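You operate a simulated robot arm through the tools that you are given. There is no shell and no other tool. Be economical: measure what you need, move in short steps, check, and stop when the job is done.

You run a simulated robot arm. Do the job below in one go: nothing can be reset, and whatever is moved stays where it is left.

TASK
Put the sprinkler head on top of the test gauge. Put the water bottle on the top of the grading bench away on the fourth shelf from the bottom of the steel shelving. Pull the yellow bin drop door open. The order is free. Set down upright: water bottle.

The check looks at the end state, three seconds after you hand in, the way a careful person would. Anything else that was tipped, shoved, dropped, spilled or broken makes it a failure.

THE ROBOT
A 7-joint arm with a fingered hand on a trunk, on a base that drives. Base frame: it is fixed to the floor where the robot stands at the start and does not move with it; the origin is under the middle of the robot, x ahead of it, y to its left, z up; the surface under the hand at the start is at about z = 800. Readings come in mm, degrees, newtons and seconds.
Its first joint turns from -166.0 to 166.0 degrees. Places, roughly: fourth shelf of the steel shelving [-5800, -1600, 1300]; yellow bin drop door [2300, 11100, 600]. Payload 3.7 kg.
Tool frame: the origin (TCP) lies between the finger pads and is the grasp point; the fingertips stand 25 mm ahead of it; z points along the fingers, y is the line along which they close. Largest opening 88 mm; the body of the gripper starts 29 mm behind the TCP. The gripper is a hand of 5 fingers: y runs from the thumb to the fingers, the wrist lies at [-13, -106, -174] in the tool frame, and closing takes about 1.5 s.
Orientation is told as [roll, pitch, yaw] about the base's x, y, z axes, in that order, counted from this pose: with the fingers straight down and the wrist toward the robot, the tool's x, y and z point along [0, 1, 0], [1, 0, 0] and [0, 0, -1] of the base frame.

THE INTERFACE
- The arm moves only by the tool jog_arm. Its argument "commands" is a list of rows, each a list of 7 numbers: the closure, from 0 (fully open) to 1 (shut), then the shift along the tool's x, y, z in mm, then the turn, a rotation vector about the tool's x, y, z in degrees. In form: [[grip, dx, dy, dz, wx, wy, wz], ...]. A call has 1 to 10 rows; each row shifts and turns the commanded pose from where the row before left it, along the tool's axes as they then stand. A row lasts 0.2 s, in which the tool goes at most 50 mm and 8.6 degrees; a call with a longer step from one row to the next is refused whole, and so is a gripper value outside its range. Where a pose cannot be reached the arm comes as near as it can. A force on the tool above 40 N (or 10 N above the force at the start of the call, whichever is more), or a blocked arm, ends the call early, and 0.2 s more pass. The fingers move at their own pace (about 108 mm/s each) and stop on an object; they squeeze with about 25 N. The grip force told is the motor's: it shows also when the fingers shut on nothing. Time passes only in rows, and 0.2 s behind the last, so rows that do not move let the fingers close. It gives the time, the measured TCP pose, the force on the tool (base axes), the opening and the grip force at its end, in the units of the frame above (readings bear some noise), with the torque about the TCP (base axes, N m) and any sound that the robot's microphone picked up.
- Cameras (640 x 400 px; columns grow to the right, rows downward): "scene" is now at [187.4, 186.2, 1284.6]; the picture's right is [-0.36, -0.93, 0.00], its down [-0.51, 0.20, -0.84] and it looks along [0.78, -0.30, -0.54] (base axes); focal length 237 px, centre (320, 200). "wrist" rides on the gripper at [59, -79, -105] in the tool frame; the picture's right is [-0.73, 0.32, -0.61], its down [-0.62, -0.68, 0.38] and it looks along [-0.29, 0.66, 0.70] (tool axes); focal length 234 px, centre (320, 200). There is no depth. A picture from a camera that has moved, and an enlarged one, comes with that camera's place and axes in the base frame and with its lens. The place of the scene camera against the robot may be out by one fixed shift of up to 18 mm in any direction.
- grab_frame(camera): a new picture of that camera. No time passes.
- roll_base(legs): drives the robot by 1 to 6 legs, each [ahead, left, turn to the left] in mm, mm and degrees, along the robot's own axes; the way and the turn of a leg run together, so that a leg with both is an arc; at most 1500 mm and 180 degrees a leg. The arm and the cameras ride along, it lands a little off, and it stops where it bumps. It gives what a move gives.
- grasp_type(shape): the hand has 5 fingers and takes this shape, open, in about a second: jaw (thumb against the fingers, like two jaws); tri (thumb and two fingers); tip (a fingertip pinch); poke (one finger out to press); point (the index stretched); flat (the hand flat); cup (the hand cupped); fist (a fist). The gripper value then closes the fingers along that shape, each until it touches; the sizes above hold for jaw. It gives what a move gives, with no picture.
- aim_head(pan, tilt): turns the head with the scene camera to pan (to the left, within 120 degrees either way) and tilt (down, from -29 to 69), counted from straight ahead of the robot. It gives what a move gives.
- enlarge(camera, box): a new picture of the part [left, top, right, bottom] of that camera's present view, enlarged. No time passes.
- close_job(): hands the job in; it is judged then, once.

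Go step by step. Nothing tells you exact positions but the pictures and the camera data: compare them with the known pose of the tool, close in by small moves and look again before you grip or let go. The budget is 165 turns and 108 pictures, counting those below and the enlarged ones. Unless the task says otherwise, let go and move clear before handing in, and close with one line.

The tools are called after "Emit:" as a command line: name --pt "numbers of a row" for each row, then --argument value for the rest, lists and objects as JSON in quotes. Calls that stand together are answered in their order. jog_arm: Moves the arm, as the interface text tells. Its arguments: {"type":"object","properties":{"commands":{"type":"array"}},"required":["commands"]} The other tools are called the same way: grasp_type (shape) gives the hand a shape; roll_base (legs) drives the base; aim_head (pan, tilt) turns the head that bears the scene camera; grab_frame (camera) takes a picture; enlarge (camera, box) takes an enlarged picture of a part of a camera's view; close_job () hands the job in.

At the start:

```text
t: 0.0
position: [777.6, 67.7, 1185.8]
orientation: [0.0, -0.1, 0.0]
wrist_force: [0.2, 0.4, 0.1]
torque: [-0.02, 0.01, 0.0]
gripper_width: 87.6
grasp_force: 0.0
shape: jaw
robot x, y, heading: [1.6, -0.9, -0.1]
head pan, tilt: [-21.1, 33.0]
```

scene: 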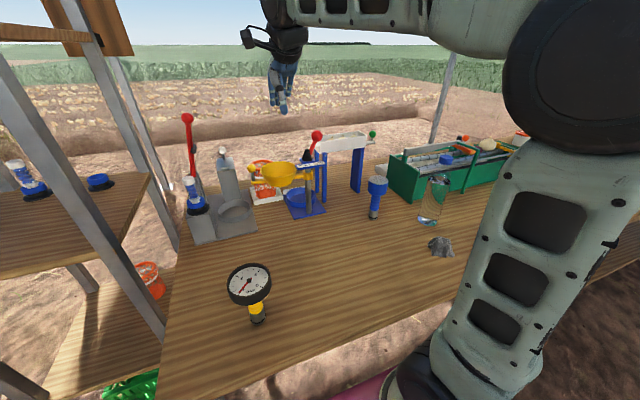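
wrist: 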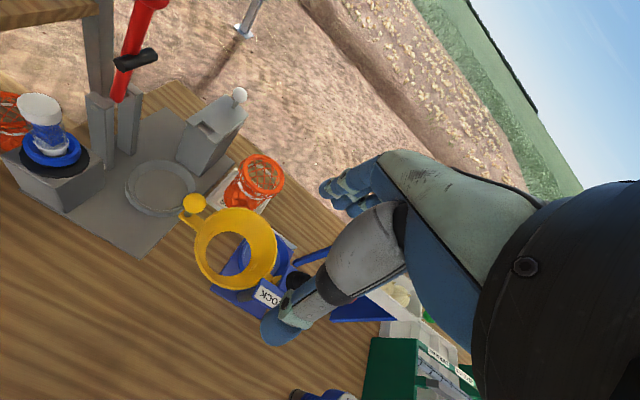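

I see the bench with a dial gauge, a blue sprinkler-like item, a clear bottle, and several other devices. I'll look closer first.

Emit:
enlarge --camera "scene" --box '[330, 120, 490, 270]'

Emit:
enlarge --camera "scene" --box '[170, 100, 330, 340]'

```text
2.67 times, centred on (410, 195) of scene
camera zoom: at [187.4, 186.2, 1284.6], right [-0.36, -0.93, 0.0], down [-0.51, 0.2, -0.84], along [0.78, -0.3, -0.54], focal length 632 px, centre (80, 213)
```

zoom: 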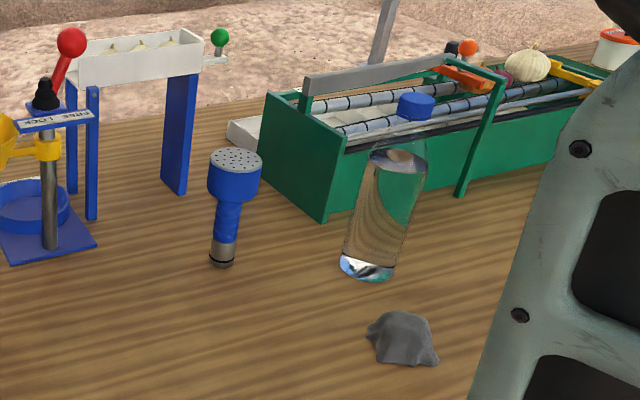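

```text
1.67 times, centred on (250, 220) of scene
camera zoom: at [187.4, 186.2, 1284.6], right [-0.36, -0.93, 0.0], down [-0.51, 0.2, -0.84], along [0.78, -0.3, -0.54], focal length 395 px, centre (437, 167)
```

zoom: 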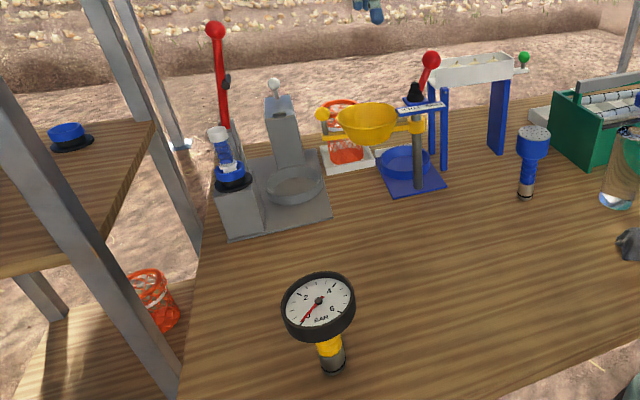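

The sprinkler head should be near [711,-207] with its top at z≈950. The gauge is near [492,209] with its top at ≈929, and the bottle is near [635,-363], about 228 tall. I'll move the hand to above the sprinkler and then look.

Emit:
jog_arm --pt "0 -46 -20 0 0 0 0" --pt "0 -46 -20 0 0 0 0" --pt "0 -46 -20 0 0 0 0" --pt "0 -46 -20 0 0 0 0" --pt "0 -46 -20 0 0 0 0" --pt "0 -45 -20 0 0 0 0" --pt "0 0 0 0 0 0 0"

Emit:
grab_frame --camera "wrist"

Emit:
grab_frame --camera "scene"

```text
refused: row 1 steps farther than a row can; nothing moved
```

```text
103 pictures are left
camera wrist: at [699.1, 126.5, 1290.7], right [0.32, -0.73, 0.61], down [-0.68, -0.62, -0.38], along [0.66, -0.29, -0.7], focal length 234 px, centre (320, 200)
```

wrist: 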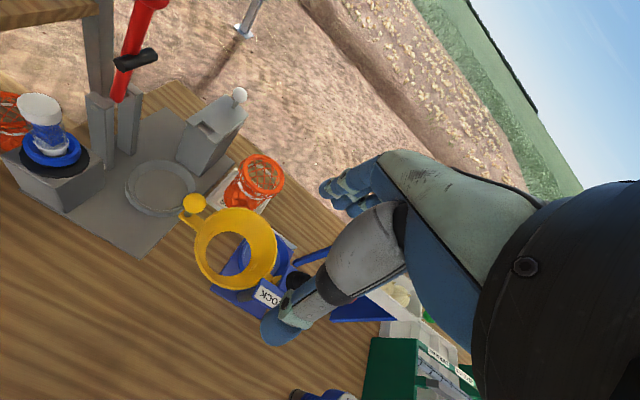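

```text
102 pictures are left
camera scene: at [187.4, 186.2, 1284.6], right [-0.36, -0.93, 0.0], down [-0.51, 0.2, -0.84], along [0.78, -0.3, -0.54], focal length 237 px, centre (320, 200)
```

scene: 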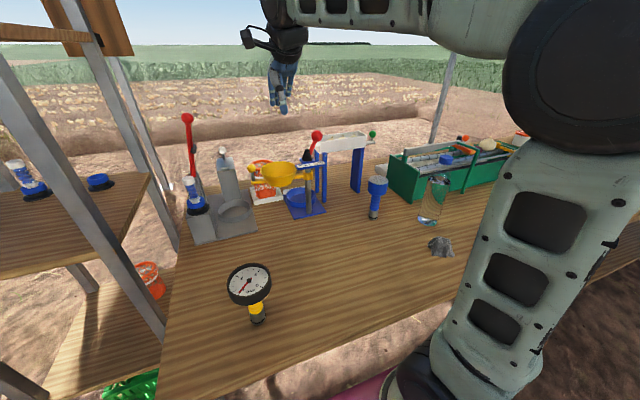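

The row was a hair over 50 mm, so I'll retry with smaller steps, stopping a bit short of the sprinkler so the wrist camera can see it.

Emit:
jog_arm --pt "0 -40 -25 0 0 0 0" --pt "0 -40 -25 0 0 0 0" --pt "0 -40 -25 0 0 0 0" --pt "0 -40 -25 0 0 0 0" --pt "0 -40 -25 0 0 0 0" --pt "0 -20 -25 20 0 0 0" --pt "0 0 0 40 0 0 0" --pt "0 0 0 30 0 0 0" --pt "0 0 0 0 0 0 0"

```text
t: 2.0
position: [627.5, -152.7, 1095.4]
orientation: [-0.1, 0.1, 0.0]
wrist_force: [0.6, 0.3, 0.0]
torque: [0.02, 0.03, 0.01]
gripper_width: 87.7
grasp_force: 0.1
shape: jaw
robot x, y, heading: [-0.6, 0.2, 0.3]
head pan, tilt: [-21.1, 33.0]
```

Emit:
grab_frame --camera "wrist"

Emit:
grab_frame --camera "scene"

```text
101 pictures are left
camera wrist: at [548.9, -94.1, 1200.6], right [0.32, -0.73, 0.61], down [-0.68, -0.62, -0.38], along [0.66, -0.29, -0.7], focal length 234 px, centre (320, 200)
```

wrist: 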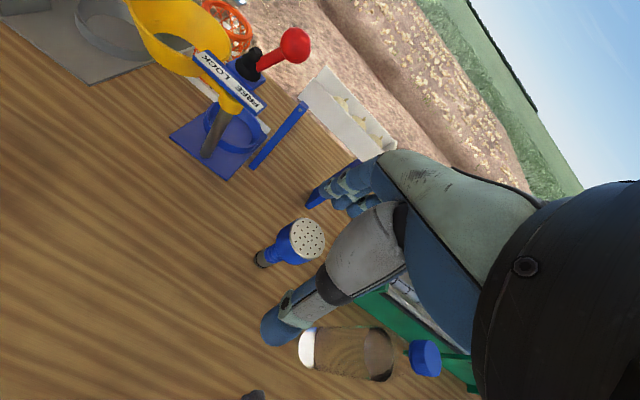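

```text
100 pictures are left
camera scene: at [187.4, 186.2, 1284.6], right [-0.36, -0.93, 0.0], down [-0.51, 0.2, -0.84], along [0.78, -0.3, -0.54], focal length 237 px, centre (320, 200)
```

scene: 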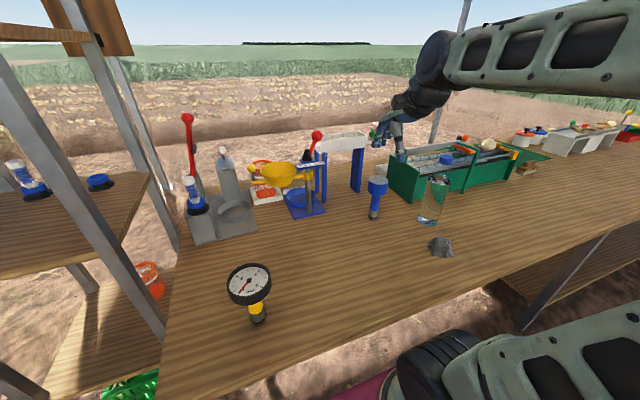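

The wrist camera puts the sprinkler at about [722,-207] with its top at z≈940. I'll move over it and descend partway.

Emit:
jog_arm --pt "0 -18 32 0 0 0 0" --pt "0 -18 32 0 0 0 0" --pt "0 -18 31 0 0 0 0" --pt "0 0 0 40 0 0 0" --pt "0 0 0 40 0 0 0" --pt "0 0 0 20 0 0 0" --pt "0 0 0 0 0 0 0"

```text
t: 3.6
position: [723.9, -206.3, 994.6]
orientation: [0.0, -0.1, 0.0]
wrist_force: [0.3, 0.6, 0.1]
torque: [0.03, -0.04, 0.01]
gripper_width: 87.7
grasp_force: 0.1
shape: jaw
robot x, y, heading: [0.8, -0.4, -0.2]
head pan, tilt: [-21.1, 33.0]
```

Emit:
grab_frame --camera "wrist"

Emit:
enlarge --camera "scene" --box '[310, 110, 470, 230]'

```text
99 pictures are left
camera wrist: at [644.8, -148.2, 1099.6], right [0.32, -0.73, 0.61], down [-0.68, -0.62, -0.38], along [0.66, -0.29, -0.7], focal length 234 px, centre (320, 200)
```

wrist: 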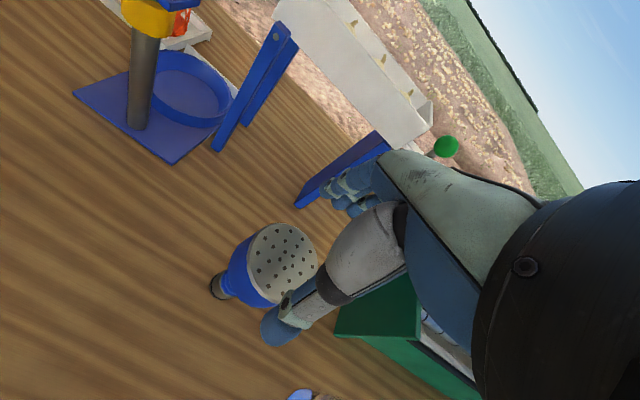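

```text
3.33 times, centred on (390, 170) of scene
camera zoom: at [187.4, 186.2, 1284.6], right [-0.36, -0.93, 0.0], down [-0.51, 0.2, -0.84], along [0.78, -0.3, -0.54], focal length 789 px, centre (87, 300)
```

zoom: 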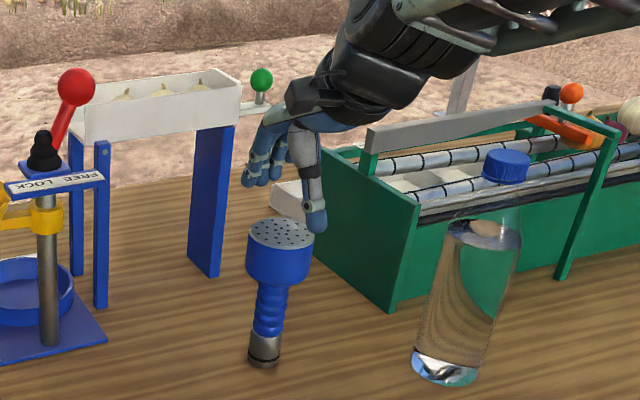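

Alignment is good, with the sprinkler centre at ≈[720,-207]. I'll descend and close on the head.

Emit:
jog_arm --pt "0 -1 -4 20 0 0 0" --pt "0 0 0 25 0 0 0" --pt "0 0 0 25 0 0 0" --pt "0 0 0 0 0 0 0"

```text
t: 4.6
position: [720.2, -207.2, 926.5]
orientation: [-0.1, 0.0, 0.0]
wrist_force: [0.3, 0.4, 2.5]
torque: [0.01, 0.05, 0.0]
gripper_width: 87.9
grasp_force: 0.1
shape: jaw
robot x, y, heading: [0.6, 0.9, -0.1]
head pan, tilt: [-21.1, 33.0]
```

There's a slight upward force, so I'll check both views before closing.

Emit:
grab_frame --camera "wrist"

Emit:
enlarge --camera "scene" --box '[330, 130, 450, 230]'

```text
97 pictures are left
camera wrist: at [641.1, -149.0, 1031.0], right [0.32, -0.73, 0.61], down [-0.68, -0.62, -0.38], along [0.66, -0.29, -0.7], focal length 234 px, centre (320, 200)
```

wrist: 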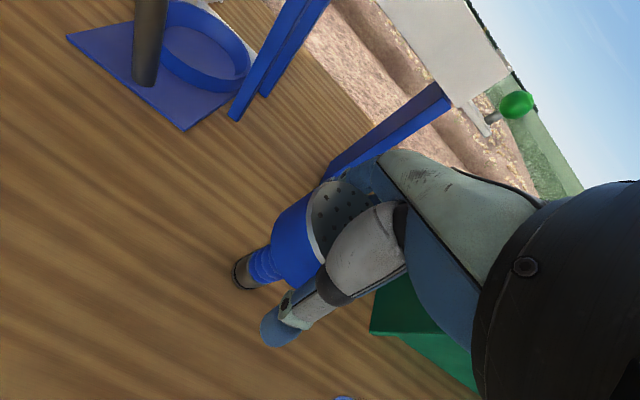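

```text
4.00 times, centred on (390, 180) of scene
camera zoom: at [187.3, 186.2, 1284.6], right [-0.36, -0.93, 0.0], down [-0.51, 0.2, -0.84], along [0.78, -0.3, -0.54], focal length 947 px, centre (40, 280)
```

zoom: 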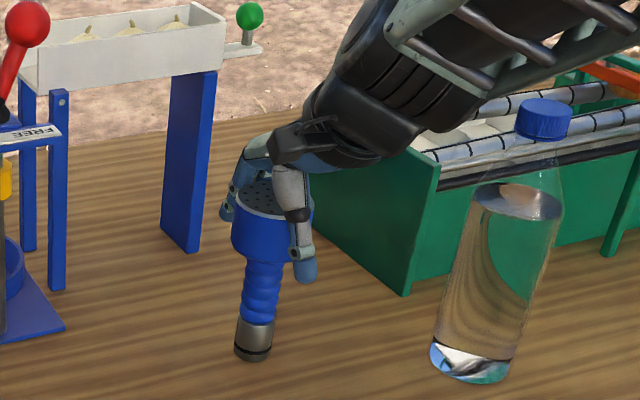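

The thumb and fingers straddle the head, so I'll close.

Emit:
jog_arm --pt "0.3 0 0 0 0 0 0" --pt "0.5 0 0 0 0 0 0" --pt "0.8 0 0 0 0 0 0" --pt "1 0 0 0 0 0 0" --pt "1 0 0 0 0 0 0" --pt "1 0 0 0 0 0 0" --pt "1 0 0 0 0 0 0" --pt "1 0 0 0 0 0 0"

```text
t: 6.4
position: [720.7, -207.7, 926.1]
orientation: [0.0, 0.1, -0.1]
wrist_force: [1.3, 1.1, 1.3]
torque: [-0.03, -0.08, -0.01]
gripper_width: 61.4
grasp_force: 25.0
shape: jaw
robot x, y, heading: [-0.4, 0.6, -0.0]
head pan, tilt: [-21.1, 33.0]
```

Gripped at 61 mm. Now I'll lift to see the held object and the gauge.

Emit:
jog_arm --pt "1 0 0 -10 0 0 0" --pt "1 0 0 -30 0 0 0" --pt "1 0 0 -45 0 0 0" --pt "1 0 0 -45 0 0 0" --pt "1 0 0 -45 0 0 0" --pt "1 0 0 -45 0 0 0" --pt "1 0 0 0 0 0 0"

```text
t: 8.0
position: [719.6, -205.1, 1147.0]
orientation: [0.0, -0.1, 0.0]
wrist_force: [-0.4, -0.3, -2.1]
torque: [0.02, 0.0, 0.03]
gripper_width: 61.0
grasp_force: 24.6
shape: jaw
robot x, y, heading: [-2.1, 0.9, 0.1]
head pan, tilt: [-21.1, 33.0]
```

The sprinkler is held. Next I'll carry it at height to just short of the gauge and look with the wrist camera.

Emit:
jog_arm --pt "1 40 -27 0 0 0 0" --pt "1 40 -27 0 0 0 0" --pt "1 40 -27 0 0 0 0" --pt "1 40 -27 0 0 0 0" --pt "1 40 -27 0 0 0 0" --pt "1 40 -27 0 0 0 0" --pt "1 40 -27 0 0 0 0" --pt "1 40 -27 0 0 0 0" --pt "1 40 -27 0 0 0 0" --pt "1 40 -27 0 0 0 0"

Emit:
jog_arm --pt "1 20 -15 0 0 0 0" --pt "1 10 -10 0 0 0 0" --pt "1 0 0 0 0 0 0"

Emit:
grab_frame --camera "wrist"

Emit:
grab_frame --camera "scene"

```text
t: 10.2
position: [449.6, 193.9, 1145.5]
orientation: [0.0, 0.0, 0.0]
wrist_force: [-0.2, -0.1, -2.2]
torque: [-0.01, -0.01, -0.04]
gripper_width: 61.0
grasp_force: 25.1
shape: jaw
robot x, y, heading: [1.1, -0.3, 0.1]
head pan, tilt: [-21.1, 33.0]
```

```text
t: 11.0
position: [431.7, 217.6, 1145.2]
orientation: [0.4, 0.7, -0.9]
wrist_force: [0.8, 0.4, -3.4]
torque: [-0.01, 0.05, -0.01]
gripper_width: 61.2
grasp_force: 25.5
shape: jaw
robot x, y, heading: [-1.5, 0.0, 0.0]
head pan, tilt: [-21.1, 33.0]
```

```text
95 pictures are left
camera wrist: at [354.0, 276.4, 1251.4], right [0.32, -0.74, 0.6], down [-0.69, -0.61, -0.38], along [0.64, -0.29, -0.71], focal length 234 px, centre (320, 200)
```

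wrist: 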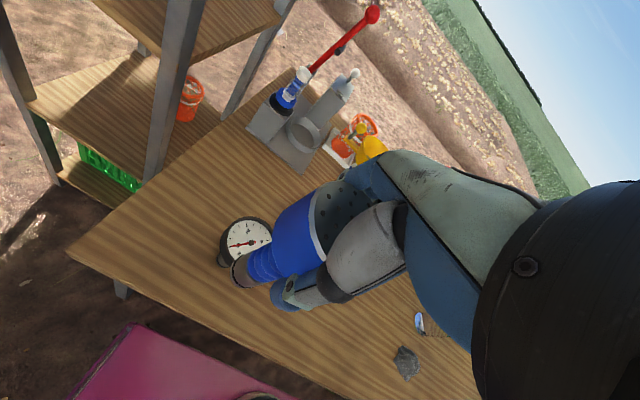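

```text
94 pictures are left
camera scene: at [188.0, 187.1, 1285.4], right [-0.35, -0.94, 0.0], down [-0.5, 0.19, -0.84], along [0.79, -0.29, -0.54], focal length 237 px, centre (320, 200)
```

scene: 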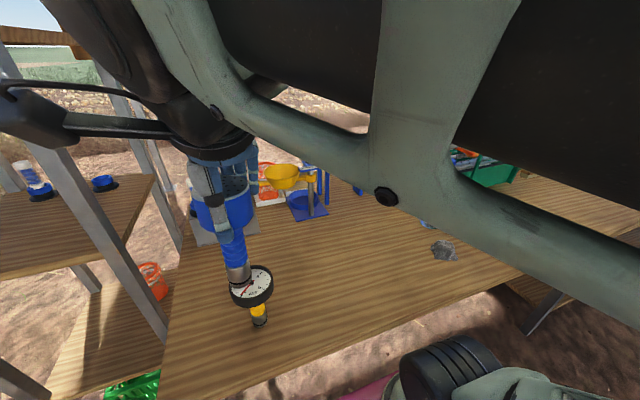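

Emit:
enlarge --camera "wrist" --box '[190, 190, 310, 310]'

Emit:
enlarge --camera "scene" --box '[190, 240, 310, 340]'

```text
3.33 times, centred on (250, 250) of wrist
camera zoom: at [354.0, 276.4, 1251.4], right [0.32, -0.74, 0.6], down [-0.69, -0.61, -0.38], along [0.64, -0.29, -0.71], focal length 781 px, centre (553, 33)
```

zoom: 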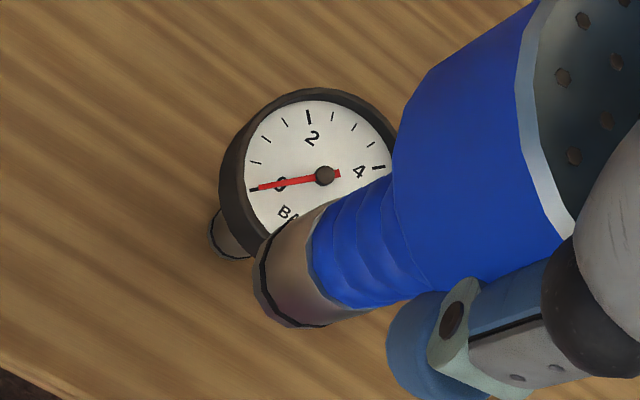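

```text
4.00 times, centred on (250, 290) of scene
camera zoom: at [188.0, 187.1, 1285.4], right [-0.35, -0.94, 0.0], down [-0.5, 0.19, -0.84], along [0.79, -0.29, -0.54], focal length 947 px, centre (600, -160)
```

zoom: 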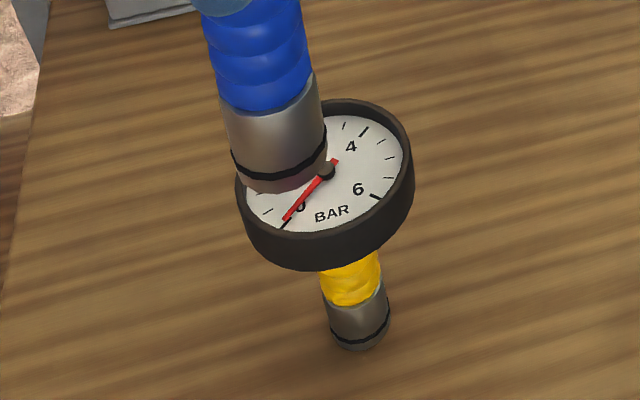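

Combined estimates put the gauge axis at ≈[497.5,212.5] with its top at ≈928. The sprinkler base hangs about 126 mm below the TCP. I'll move over the gauge, leaving about 20 mm of clearance.

Emit:
jog_arm --pt "1 -3 23 0 0 0 0" --pt "1 -3 23 0 0 0 0" --pt "1 -2 23 0 0 0 0" --pt "1 0 0 30 0 0 0" --pt "1 0 0 30 0 0 0" --pt "1 0 0 10 0 0 0" --pt "1 0 0 0 0 0 0" --pt "1 0 0 0 0 0 0"

Emit:
enlarge --camera "wrist" --box '[190, 190, 350, 330]'

Emit:
enlarge --camera "scene" --box '[180, 200, 320, 340]'

```text
t: 12.8
position: [494.6, 216.4, 1076.2]
orientation: [0.0, 0.0, 0.0]
wrist_force: [0.3, 0.3, -2.6]
torque: [-0.01, 0.0, 0.02]
gripper_width: 60.7
grasp_force: 25.2
shape: jaw
robot x, y, heading: [-0.1, 2.0, 0.2]
head pan, tilt: [-21.1, 33.0]
```

```text
2.86 times, centred on (270, 260) of wrist
camera zoom: at [414.7, 273.8, 1180.7], right [0.32, -0.73, 0.61], down [-0.68, -0.62, -0.38], along [0.66, -0.29, -0.7], focal length 669 px, centre (463, 29)
```

zoom: 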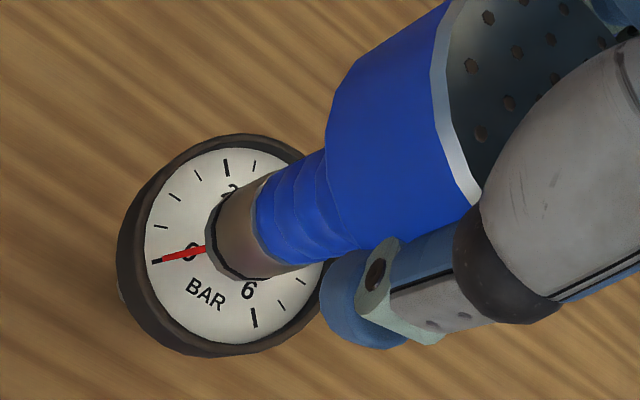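

```text
2.86 times, centred on (250, 270) of scene
camera zoom: at [187.4, 186.2, 1284.6], right [-0.36, -0.93, 0.0], down [-0.51, 0.2, -0.84], along [0.78, -0.3, -0.54], focal length 677 px, centre (520, 0)
```

zoom: 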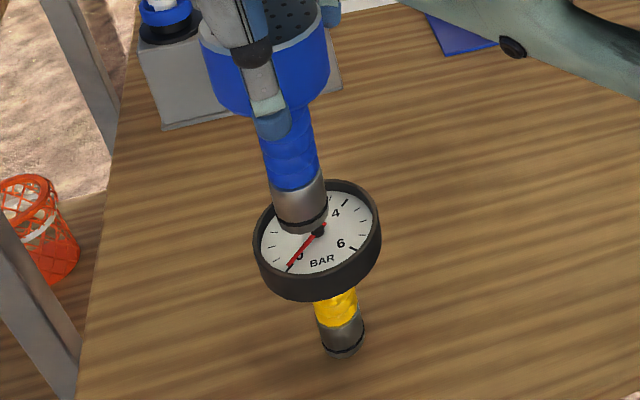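

The sprinkler base is about 4 mm short in x and 8 mm too far left. I'll correct that, lower 10 mm, and check again.

Emit:
jog_arm --pt "1 -8 4.5 0 0 0 0" --pt "1 0 0 10 0 0 0" --pt "1 0 0 0 0 0 0" --pt "1 0 0 0 0 0 0"

Emit:
enlarge --camera "wrist" --box '[210, 210, 310, 310]'

Emit:
enlarge --camera "scene" --box '[200, 240, 300, 330]'

```text
t: 13.8
position: [497.4, 208.5, 1065.3]
orientation: [0.0, 0.0, 0.1]
wrist_force: [0.8, -0.1, -2.4]
torque: [0.0, -0.02, -0.02]
gripper_width: 61.0
grasp_force: 25.2
shape: jaw
robot x, y, heading: [-1.9, 1.9, 0.0]
head pan, tilt: [-21.1, 33.0]
```

```text
4.00 times, centred on (260, 260) of wrist
camera zoom: at [419.2, 265.5, 1170.3], right [0.32, -0.73, 0.61], down [-0.68, -0.62, -0.38], along [0.66, -0.29, -0.7], focal length 937 px, centre (560, -40)
```

zoom: 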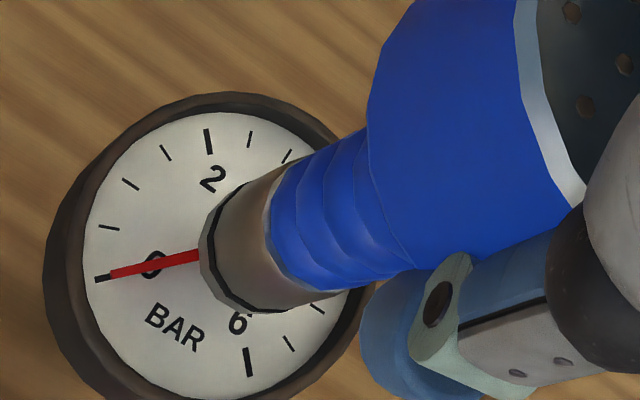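

```text
4.44 times, centred on (250, 285) of scene
camera zoom: at [187.4, 186.2, 1284.6], right [-0.36, -0.93, 0.0], down [-0.51, 0.2, -0.84], along [0.78, -0.3, -0.54], focal length 1052 px, centre (631, -178)
```

zoom: 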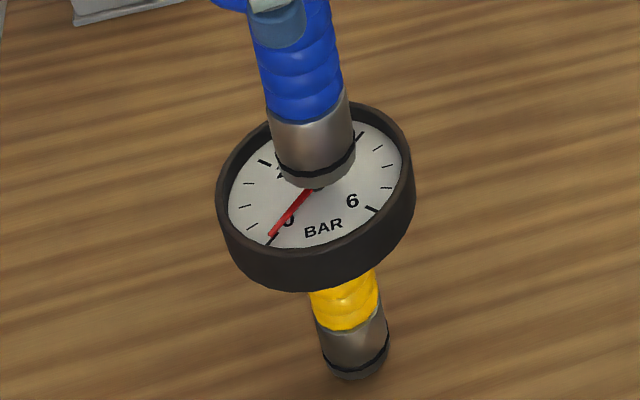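

The base is within about 2–3 mm of the gauge axis. I'll nudge +2.5 mm in x and lower gently until contact.

Emit:
jog_arm --pt "1 0 2.5 3 0 0 0" --pt "1 0 0 2 0 0 0" --pt "1 0 0 2 0 0 0" --pt "1 0 0 0 0 0 0"

```text
t: 14.8
position: [500.2, 207.6, 1059.1]
orientation: [0.0, 0.0, 0.0]
wrist_force: [0.4, -0.2, -2.8]
torque: [-0.01, 0.0, 0.02]
gripper_width: 61.0
grasp_force: 24.8
shape: jaw
robot x, y, heading: [0.4, -2.4, 0.0]
head pan, tilt: [-21.1, 33.0]
```

Emit:
jog_arm --pt "1 0 0 2 0 0 0" --pt "1 0 0 0 0 0 0"

Emit:
enlarge --camera "scene" --box '[200, 240, 300, 330]'

Emit:
enlarge --camera "wrist" --box '[210, 210, 310, 310]'

```text
t: 15.4
position: [501.2, 208.1, 1058.2]
orientation: [0.2, -0.2, 0.0]
wrist_force: [-0.9, 0.5, 14.3]
torque: [-0.09, -0.03, 0.0]
gripper_width: 59.9
grasp_force: 25.1
shape: jaw
robot x, y, heading: [-0.8, -1.2, 0.1]
head pan, tilt: [-21.1, 33.0]
```

```text
4.44 times, centred on (250, 285) of scene
camera zoom: at [187.1, 186.1, 1284.7], right [-0.36, -0.93, 0.0], down [-0.51, 0.2, -0.84], along [0.78, -0.3, -0.54], focal length 1052 px, centre (631, -178)
```

zoom: 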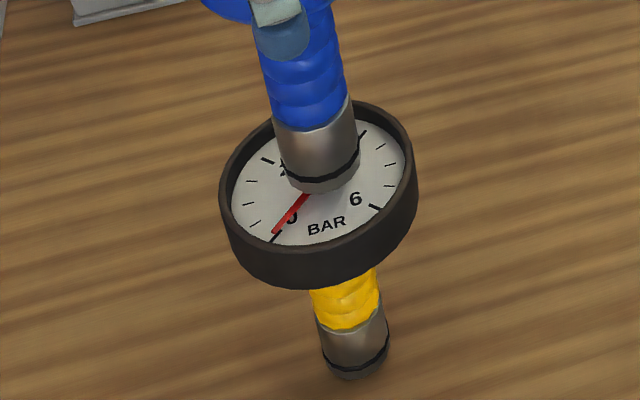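

```text
4.00 times, centred on (260, 260) of wrist
camera zoom: at [421.1, 265.3, 1162.2], right [0.32, -0.73, 0.61], down [-0.68, -0.62, -0.39], along [0.66, -0.29, -0.69], focal length 937 px, centre (560, -40)
```

zoom: 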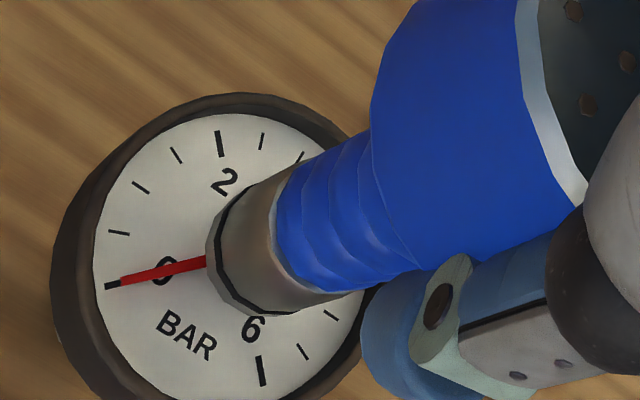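

Contact made, with the base centred on the hub. I'll ease the load off slightly and check.

Emit:
jog_arm --pt "1 0 0 -1 0 0 0" --pt "1 0 0 0 0 0 0"

Emit:
enlarge --camera "scene" --box '[200, 240, 300, 330]'

```text
t: 16.0
position: [500.6, 208.3, 1057.3]
orientation: [0.0, 0.1, 0.0]
wrist_force: [0.1, 0.4, 7.6]
torque: [-0.06, -0.06, 0.01]
gripper_width: 60.0
grasp_force: 24.9
shape: jaw
robot x, y, heading: [2.9, -0.3, -0.2]
head pan, tilt: [-21.1, 33.0]
```

```text
4.44 times, centred on (250, 285) of scene
camera zoom: at [187.2, 186.2, 1284.6], right [-0.36, -0.93, 0.0], down [-0.51, 0.2, -0.84], along [0.78, -0.3, -0.54], focal length 1052 px, centre (631, -178)
```

zoom: 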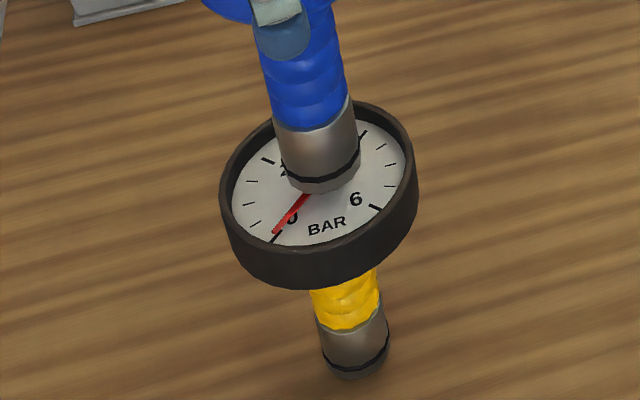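

Emit:
jog_arm --pt "1 0 0 -0.7 0 0 0" --pt "0.6 0 0 0 0 0 0" --pt "0.35 0 0 0 0 0 0" --pt "0.28 0 0 0 0 0 0" --pt "0.22 0 0 0 0 0 0" --pt "0.15 0 0 0 0 0 0" --pt "0 0 0 0 0 0 0" --pt "0 0 0 0 0 0 0"

Emit:
enlarge --camera "scene" --box '[180, 160, 320, 330]'

Emit:
grab_frame --camera "wrist"

```text
t: 17.8
position: [501.0, 206.8, 1059.0]
orientation: [0.0, 0.1, -0.1]
wrist_force: [0.0, -0.9, 1.7]
torque: [-0.03, -0.01, 0.01]
gripper_width: 87.8
grasp_force: 0.1
shape: jaw
robot x, y, heading: [-2.2, 0.8, 0.1]
head pan, tilt: [-21.1, 33.0]
```

```text
2.35 times, centred on (250, 245) of scene
camera zoom: at [187.4, 186.2, 1284.6], right [-0.36, -0.93, 0.0], down [-0.51, 0.2, -0.84], along [0.78, -0.3, -0.54], focal length 557 px, centre (485, 94)
```

zoom: 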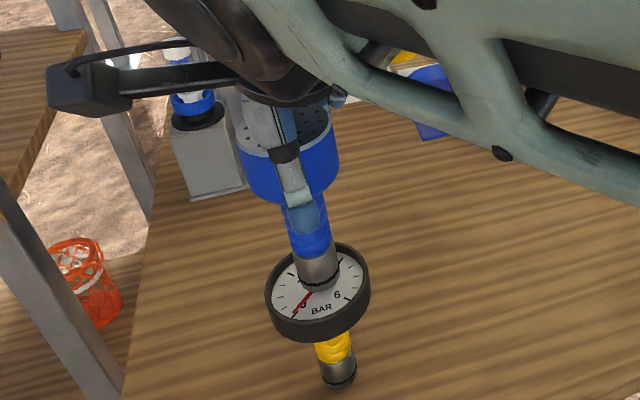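

```text
83 pictures are left
camera wrist: at [421.3, 265.5, 1163.4], right [0.32, -0.73, 0.61], down [-0.68, -0.62, -0.38], along [0.66, -0.29, -0.7], focal length 234 px, centre (320, 200)
```

wrist: 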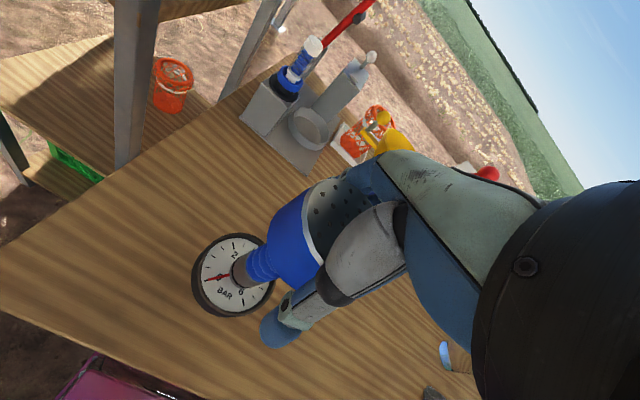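

It's standing. I'll lift straight up gently.

Emit:
jog_arm --pt "0 0 0 -5 0 0 0" --pt "0 0 0 -8 0 0 0" --pt "0 0 0 -12 0 0 0" --pt "0 0 0 -20 0 0 0" --pt "0 0 0 -30 0 0 0" --pt "0 0 0 -40 0 0 0" --pt "0 0 0 -30 0 0 0" --pt "0 0 0 0 0 0 0"

Emit:
grab_frame --camera "scene"

```text
t: 19.6
position: [498.7, 207.7, 1203.3]
orientation: [0.1, 0.0, 0.0]
wrist_force: [0.4, 0.4, 0.0]
torque: [0.03, -0.01, 0.02]
gripper_width: 88.2
grasp_force: 0.1
shape: jaw
robot x, y, heading: [-5.3, -0.5, 0.0]
head pan, tilt: [-21.1, 33.0]
```

```text
82 pictures are left
camera scene: at [187.4, 186.2, 1284.6], right [-0.36, -0.93, 0.0], down [-0.51, 0.2, -0.84], along [0.78, -0.3, -0.54], focal length 237 px, centre (320, 200)
```

scene: 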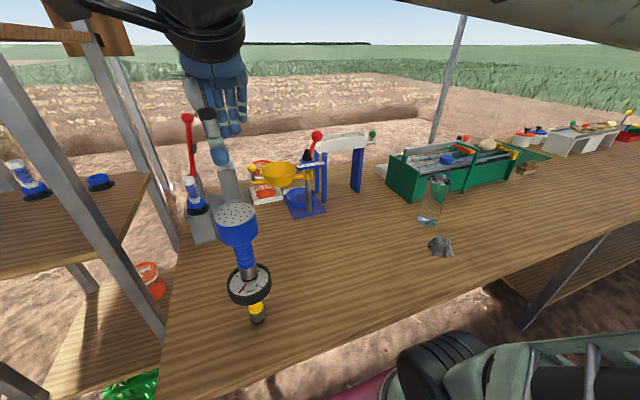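

The sprinkler stands stably on the gauge. Now for the bottle: I'll move the hand right to open space and turn it to a horizontal side grasp, fingers forward and camera up.

Emit:
jog_arm --pt "0 -45 0 0 0 0 0" --pt "0 -45 0 0 0 0 0" --pt "0 -45 0 0 0 0 0" --pt "0 -45 0 0 0 0 0" --pt "0 -45 0 0 0 0 0" --pt "0 -45 0 0 0 0 0" --pt "0 -45 0 0 0 0 0" --pt "0 -45 0 0 0 0 0" --pt "0 0 0 0 0 0 0"

Emit:
jog_arm --pt "0 0 0 0 -4.62 4.62 4.62" --pt "0 0 0 0 -4.62 4.62 4.62" --pt "0 0 0 0 -4.62 4.62 4.62" --pt "0 0 0 0 -4.62 4.62 4.62" --pt "0 0 0 0 -4.62 4.62 4.62" --pt "0 0 0 0 -4.62 4.62 4.62" --pt "0 0 0 0 -4.62 4.62 4.62" --pt "0 0 0 0 0 0 0"

Emit:
grab_frame --camera "scene"

```text
t: 21.6
position: [498.8, -152.6, 1203.5]
orientation: [0.0, 0.0, 0.0]
wrist_force: [0.6, -0.4, -0.5]
torque: [0.01, -0.02, -0.06]
gripper_width: 88.1
grasp_force: 0.0
shape: jaw
robot x, y, heading: [0.9, -0.9, 0.2]
head pan, tilt: [-21.1, 33.0]
```

```text
t: 23.4
position: [499.4, -152.6, 1204.0]
orientation: [41.6, -19.3, -41.6]
wrist_force: [0.2, 0.3, 0.0]
torque: [-0.03, 0.0, 0.04]
gripper_width: 87.7
grasp_force: 0.0
shape: jaw
robot x, y, heading: [-2.3, 0.3, 0.1]
head pan, tilt: [-21.1, 33.0]
```

```text
81 pictures are left
camera scene: at [187.4, 186.2, 1284.6], right [-0.36, -0.93, 0.0], down [-0.51, 0.2, -0.84], along [0.78, -0.3, -0.54], focal length 237 px, centre (320, 200)
```

scene: 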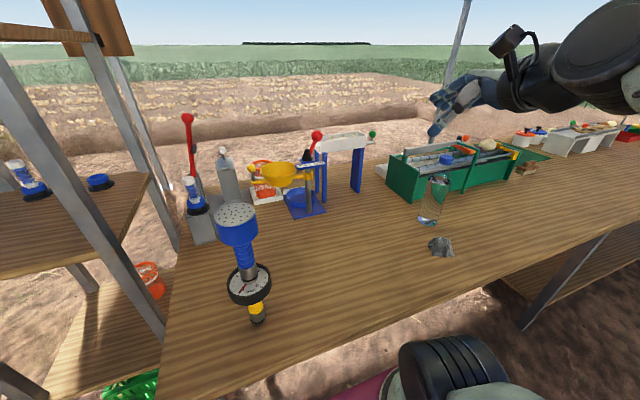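

Emit:
jog_arm --pt "0 0 0 0 -4.62 4.62 4.62" --pt "0 0 0 0 -4.62 4.62 4.62" --pt "0 0 0 0 -4.62 4.62 4.62" --pt "0 0 0 0 -4.62 4.62 4.62" --pt "0 0 0 0 -4.62 4.62 4.62" --pt "0 0 0 0 -4.62 4.62 4.62" --pt "0 0 0 0 -4.62 4.62 4.62" --pt "0 0 0 0 -4.62 4.62 4.62" --pt "0 0 0 0 0 0 0"

Emit:
grab_frame --camera "scene"

Emit:
grab_frame --camera "wrist"

```text
t: 25.4
position: [496.2, -156.1, 1205.1]
orientation: [90.4, 0.5, -89.7]
wrist_force: [-0.3, -0.7, -0.3]
torque: [-0.03, -0.01, 0.02]
gripper_width: 87.6
grasp_force: 0.0
shape: jaw
robot x, y, heading: [-3.9, 1.0, 0.2]
head pan, tilt: [-21.1, 33.0]
```

```text
80 pictures are left
camera scene: at [181.8, 181.2, 1286.2], right [-0.36, -0.93, -0.01], down [-0.5, 0.2, -0.84], along [0.79, -0.3, -0.54], focal length 237 px, centre (320, 200)
```

scene: 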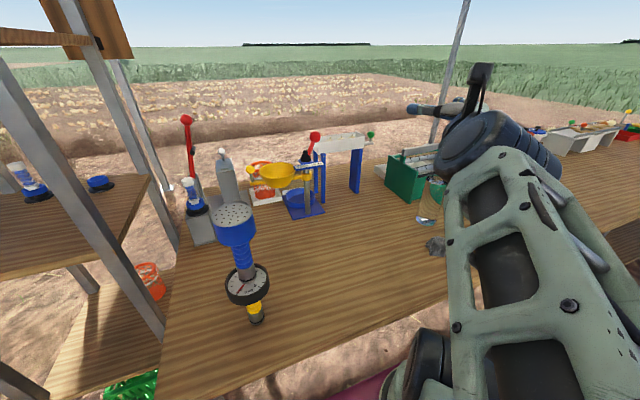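

```text
79 pictures are left
camera wrist: at [389.6, -79.5, 1264.1], right [-0.6, -0.32, -0.73], down [0.38, 0.69, -0.62], along [0.7, -0.65, -0.29], focal length 234 px, centre (320, 200)
```

wrist: 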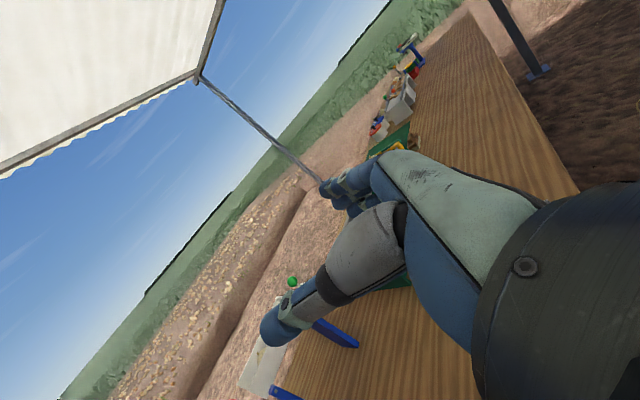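

The hand is horizontal now: tool x is up, y is right, z is forward. The bottle is at ≈[640,-368], z 800–1020. I'll move to stand about 120 mm short of it, then lower and look.

Emit:
jog_arm --pt "0 0 45 5 0 0 0" --pt "0 0 45 5 0 0 0" --pt "0 0 45 5 0 0 0" --pt "0 0 45 5 0 0 0" --pt "0 0 32 4 0 0 0" --pt "0 -40 0 0 0 0 0" --pt "0 -40 0 0 0 0 0" --pt "0 -40 0 0 0 0 0" --pt "0 0 0 0 0 0 0"

Emit:
grab_frame --camera "wrist"

```text
t: 27.4
position: [526.1, -369.6, 1091.1]
orientation: [90.0, -0.1, -90.0]
wrist_force: [0.6, 0.0, -0.2]
torque: [-0.02, -0.03, 0.0]
gripper_width: 87.9
grasp_force: 0.1
shape: jaw
out of reach, approached as far as the arm can: row 8
robot x, y, heading: [2.0, 0.5, -0.0]
head pan, tilt: [-21.1, 33.0]
```

```text
78 pictures are left
camera wrist: at [421.5, -291.2, 1149.7], right [-0.61, -0.32, -0.73], down [0.38, 0.68, -0.62], along [0.7, -0.66, -0.29], focal length 234 px, centre (320, 200)
```

wrist: 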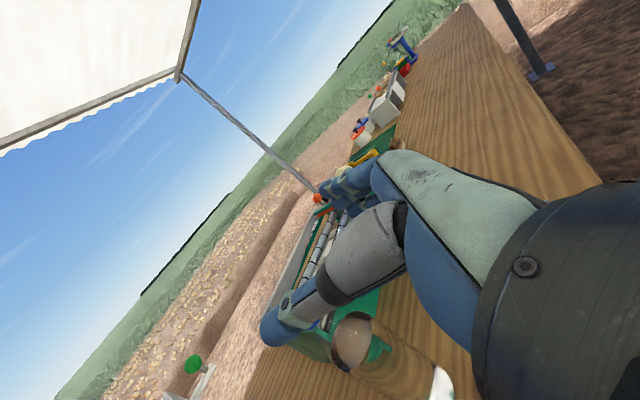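

Lowering further is limited by arm folding, so I'll back the base up a bit. First I'll look around for obstacles.

Emit:
aim_head --pan -115 --tilt 25

Emit:
grab_frame --camera "scene"

Emit:
aim_head --pan 115 --tilt 25

Emit:
grab_frame --camera "scene"

```text
t: 29.1
position: [526.0, -369.4, 1091.5]
orientation: [90.0, -0.1, -90.0]
wrist_force: [-0.9, 0.3, 0.1]
torque: [-0.02, 0.01, 0.03]
gripper_width: 87.9
grasp_force: 0.1
shape: jaw
robot x, y, heading: [-0.9, 0.7, -0.1]
head pan, tilt: [-115.0, 25.0]
```

```text
77 pictures are left
camera scene: at [65.4, 134.7, 1297.3], right [-0.91, 0.42, 0.0], down [0.18, 0.38, -0.91], along [-0.38, -0.82, -0.42], focal length 237 px, centre (320, 200)
```

scene: 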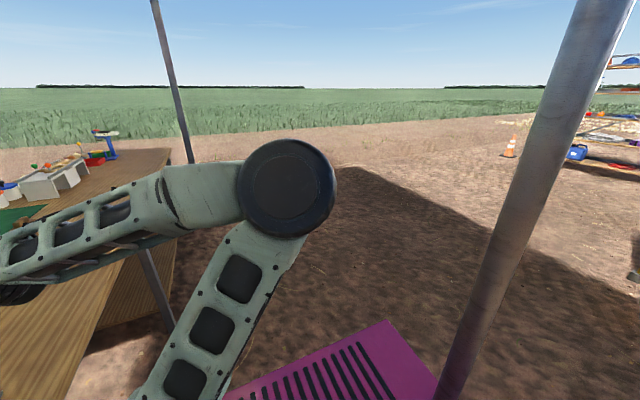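

```text
t: 32.4
position: [528.0, -369.0, 1091.7]
orientation: [90.0, -0.1, -90.1]
wrist_force: [0.3, -0.1, -1.1]
torque: [0.02, 0.02, 0.03]
gripper_width: 87.9
grasp_force: 0.0
shape: jaw
robot x, y, heading: [-1.1, -1.7, 0.0]
head pan, tilt: [115.0, 25.0]
```

```text
76 pictures are left
camera scene: at [65.3, 301.8, 1297.3], right [0.91, 0.42, 0.0], down [0.18, -0.38, -0.91], along [-0.38, 0.82, -0.42], focal length 237 px, centre (320, 200)
```

scene: 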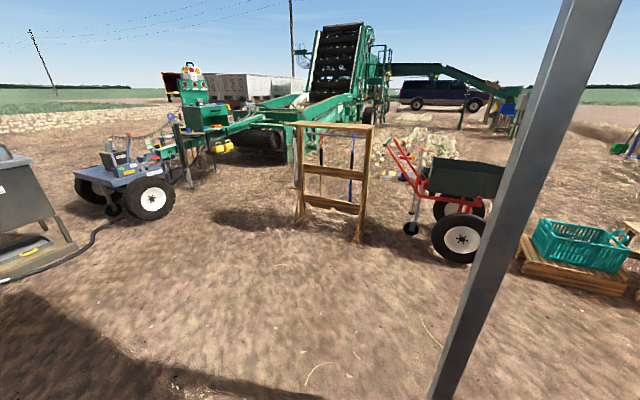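

There's a canopy post close behind the robot, so I'll look lower to find its foot.

Emit:
aim_head --pan -120 --tilt 55

Emit:
grab_frame --camera "scene"

Emit:
aim_head --pan 115 --tilt 55

Emit:
grab_frame --camera "scene"

```text
t: 35.7
position: [526.7, -368.9, 1092.2]
orientation: [90.0, 0.0, -90.0]
wrist_force: [0.0, 0.1, 0.4]
torque: [-0.01, 0.02, 0.01]
gripper_width: 87.8
grasp_force: 0.1
shape: jaw
robot x, y, heading: [-1.4, -0.1, 0.0]
head pan, tilt: [-120.0, 55.0]
```

```text
75 pictures are left
camera scene: at [68.2, 155.8, 1253.3], right [-0.87, 0.5, 0.0], down [0.41, 0.71, -0.57], along [-0.29, -0.5, -0.82], focal length 237 px, centre (320, 200)
```

scene: 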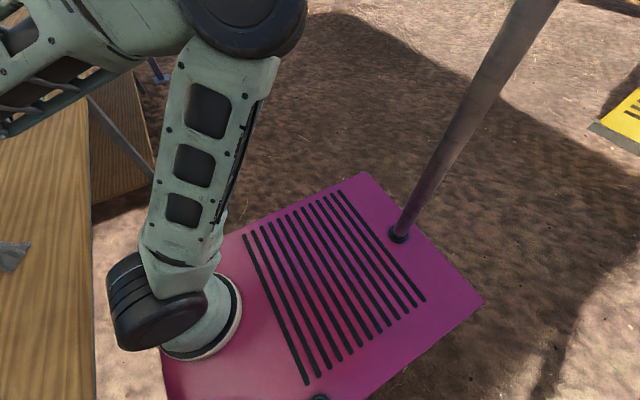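

```text
t: 39.0
position: [527.1, -370.1, 1092.4]
orientation: [89.9, 0.0, -90.0]
wrist_force: [-0.2, 0.4, -0.5]
torque: [-0.02, -0.03, 0.01]
gripper_width: 88.0
grasp_force: 0.0
shape: jaw
robot x, y, heading: [2.2, -1.6, -0.0]
head pan, tilt: [115.0, 55.0]
```

```text
74 pictures are left
camera scene: at [73.8, 283.6, 1253.3], right [0.91, 0.42, 0.0], down [0.35, -0.74, -0.57], along [-0.24, 0.52, -0.82], focal length 237 px, centre (320, 200)
```

scene: 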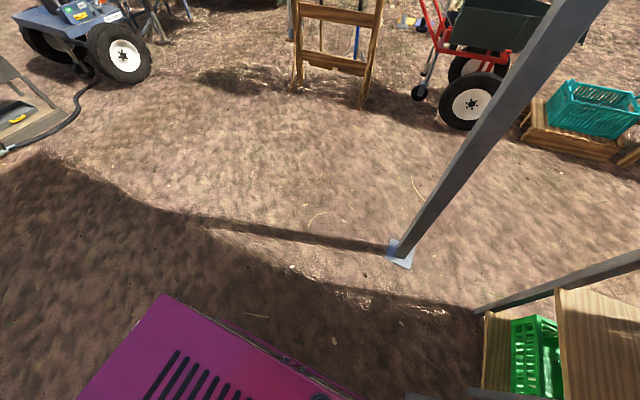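

The near-right post is the robot's own mast, and the floor behind is clear. I'll back up 220 mm and aim the head at the bottle.

Emit:
roll_base --legs '[[-220, 0, 0]]'

Emit:
aim_head --pan -25 --tilt 30

Emit:
grab_frame --camera "scene"

```text
t: 40.7
position: [306.5, -368.9, 1091.8]
orientation: [90.0, 0.0, -90.0]
wrist_force: [-0.3, -0.3, -0.2]
torque: [0.0, 0.03, -0.01]
gripper_width: 88.0
grasp_force: 0.0
shape: jaw
robot x, y, heading: [-220.5, -1.5, -0.1]
head pan, tilt: [115.0, 55.0]
```

```text
t: 42.9
position: [309.0, -369.7, 1090.1]
orientation: [90.0, -0.1, -89.9]
wrist_force: [-1.1, -0.2, 0.9]
torque: [-0.02, 0.0, -0.03]
gripper_width: 88.0
grasp_force: 0.0
shape: jaw
robot x, y, heading: [-220.2, 0.3, -0.2]
head pan, tilt: [-25.0, 30.0]
```

```text
73 pictures are left
camera scene: at [-33.1, 180.1, 1289.3], right [-0.42, -0.91, 0.0], down [-0.45, 0.21, -0.87], along [0.79, -0.36, -0.5], focal length 237 px, centre (320, 200)
```

scene: 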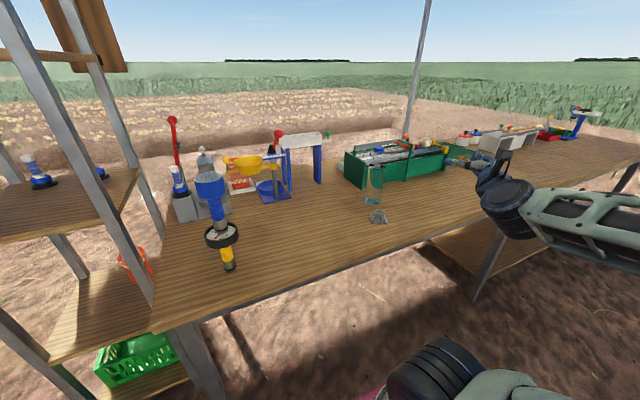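

Now forward at height, then lower short of the bottle.

Emit:
jog_arm --pt "0 0 0 45 0 0 0" --pt "0 0 0 45 0 0 0" --pt "0 0 0 45 0 0 0" --pt "0 0 0 40 0 0 0" --pt "0 -40 0 0 0 0 0" --pt "0 -40 0 0 0 0 0" --pt "0 -40 0 0 0 0 0" --pt "0 -40 0 0 0 0 0" --pt "0 -10 0 0 0 0 0" --pt "0 0 0 0 0 0 0"

Emit:
grab_frame --camera "wrist"

Emit:
enlarge --camera "scene" --box '[320, 120, 480, 240]'

```text
t: 45.1
position: [482.3, -367.7, 921.7]
orientation: [90.1, 0.0, -90.0]
wrist_force: [-0.5, -0.3, 0.5]
torque: [0.0, -0.01, 0.01]
gripper_width: 88.1
grasp_force: 0.1
shape: jaw
robot x, y, heading: [-217.9, 1.2, -0.1]
head pan, tilt: [-25.0, 30.0]
```

```text
72 pictures are left
camera wrist: at [377.0, -290.7, 980.2], right [-0.61, -0.32, -0.73], down [0.38, 0.68, -0.62], along [0.7, -0.66, -0.29], focal length 234 px, centre (320, 200)
```

wrist: 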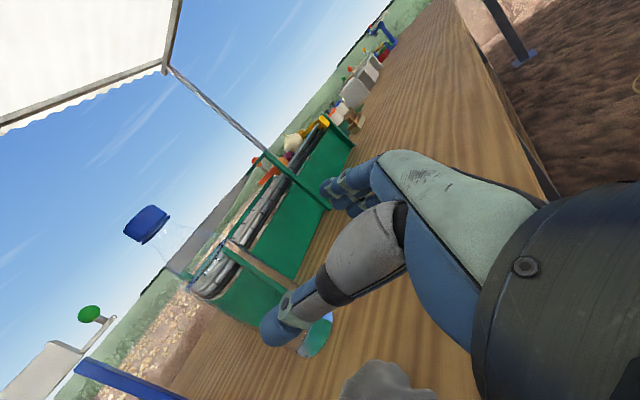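

```text
3.33 times, centred on (400, 180) of scene
camera zoom: at [-33.0, 180.0, 1289.3], right [-0.42, -0.91, 0.0], down [-0.45, 0.21, -0.87], along [0.79, -0.37, -0.5], focal length 789 px, centre (53, 267)
```

zoom: 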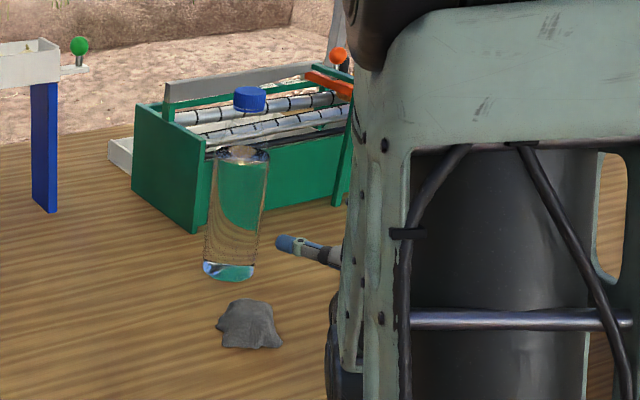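

The bottle axis is confirmed at ≈[640,-367]. Advancing most of the way, then I'll check.

Emit:
jog_arm --pt "0 0 0 30 0 0 0" --pt "0 0 0 30 0 0 0" --pt "0 0 0 25 0 0 0" --pt "0 0 0 0 0 0 0"

Emit:
grab_frame --camera "wrist"

Emit:
enlarge --camera "scene" --box '[320, 120, 480, 240]'

```text
t: 46.1
position: [566.9, -369.3, 920.9]
orientation: [90.0, -0.1, -90.0]
wrist_force: [0.2, 0.5, -0.1]
torque: [-0.04, 0.0, 0.0]
gripper_width: 87.9
grasp_force: 0.0
shape: jaw
robot x, y, heading: [-216.6, 1.9, 0.1]
head pan, tilt: [-25.0, 30.0]
```

```text
70 pictures are left
camera wrist: at [462.7, -290.9, 979.6], right [-0.61, -0.32, -0.73], down [0.38, 0.68, -0.62], along [0.7, -0.66, -0.29], focal length 234 px, centre (320, 200)
```

wrist: 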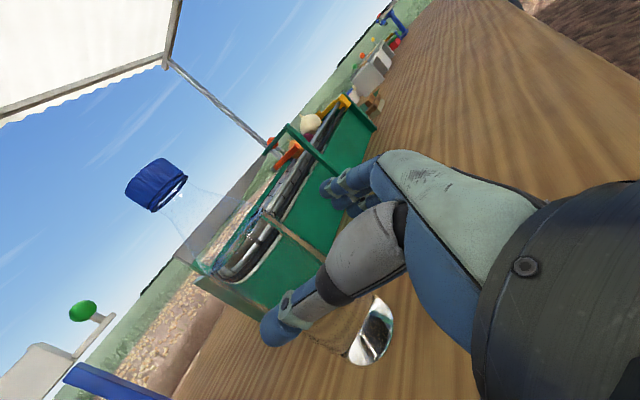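

```text
3.33 times, centred on (400, 180) of scene
camera zoom: at [-33.0, 180.1, 1289.3], right [-0.42, -0.91, 0.0], down [-0.45, 0.21, -0.87], along [0.79, -0.37, -0.5], focal length 789 px, centre (53, 267)
```

zoom: 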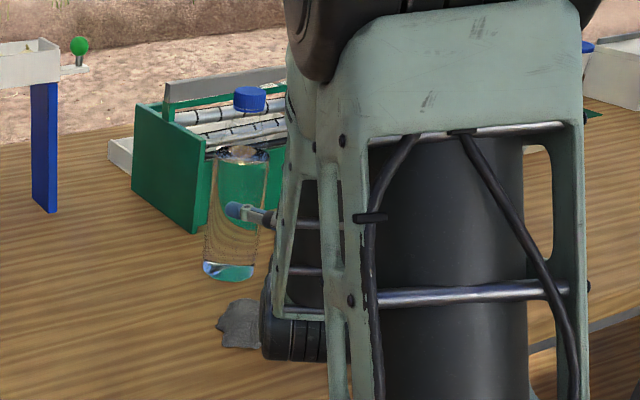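

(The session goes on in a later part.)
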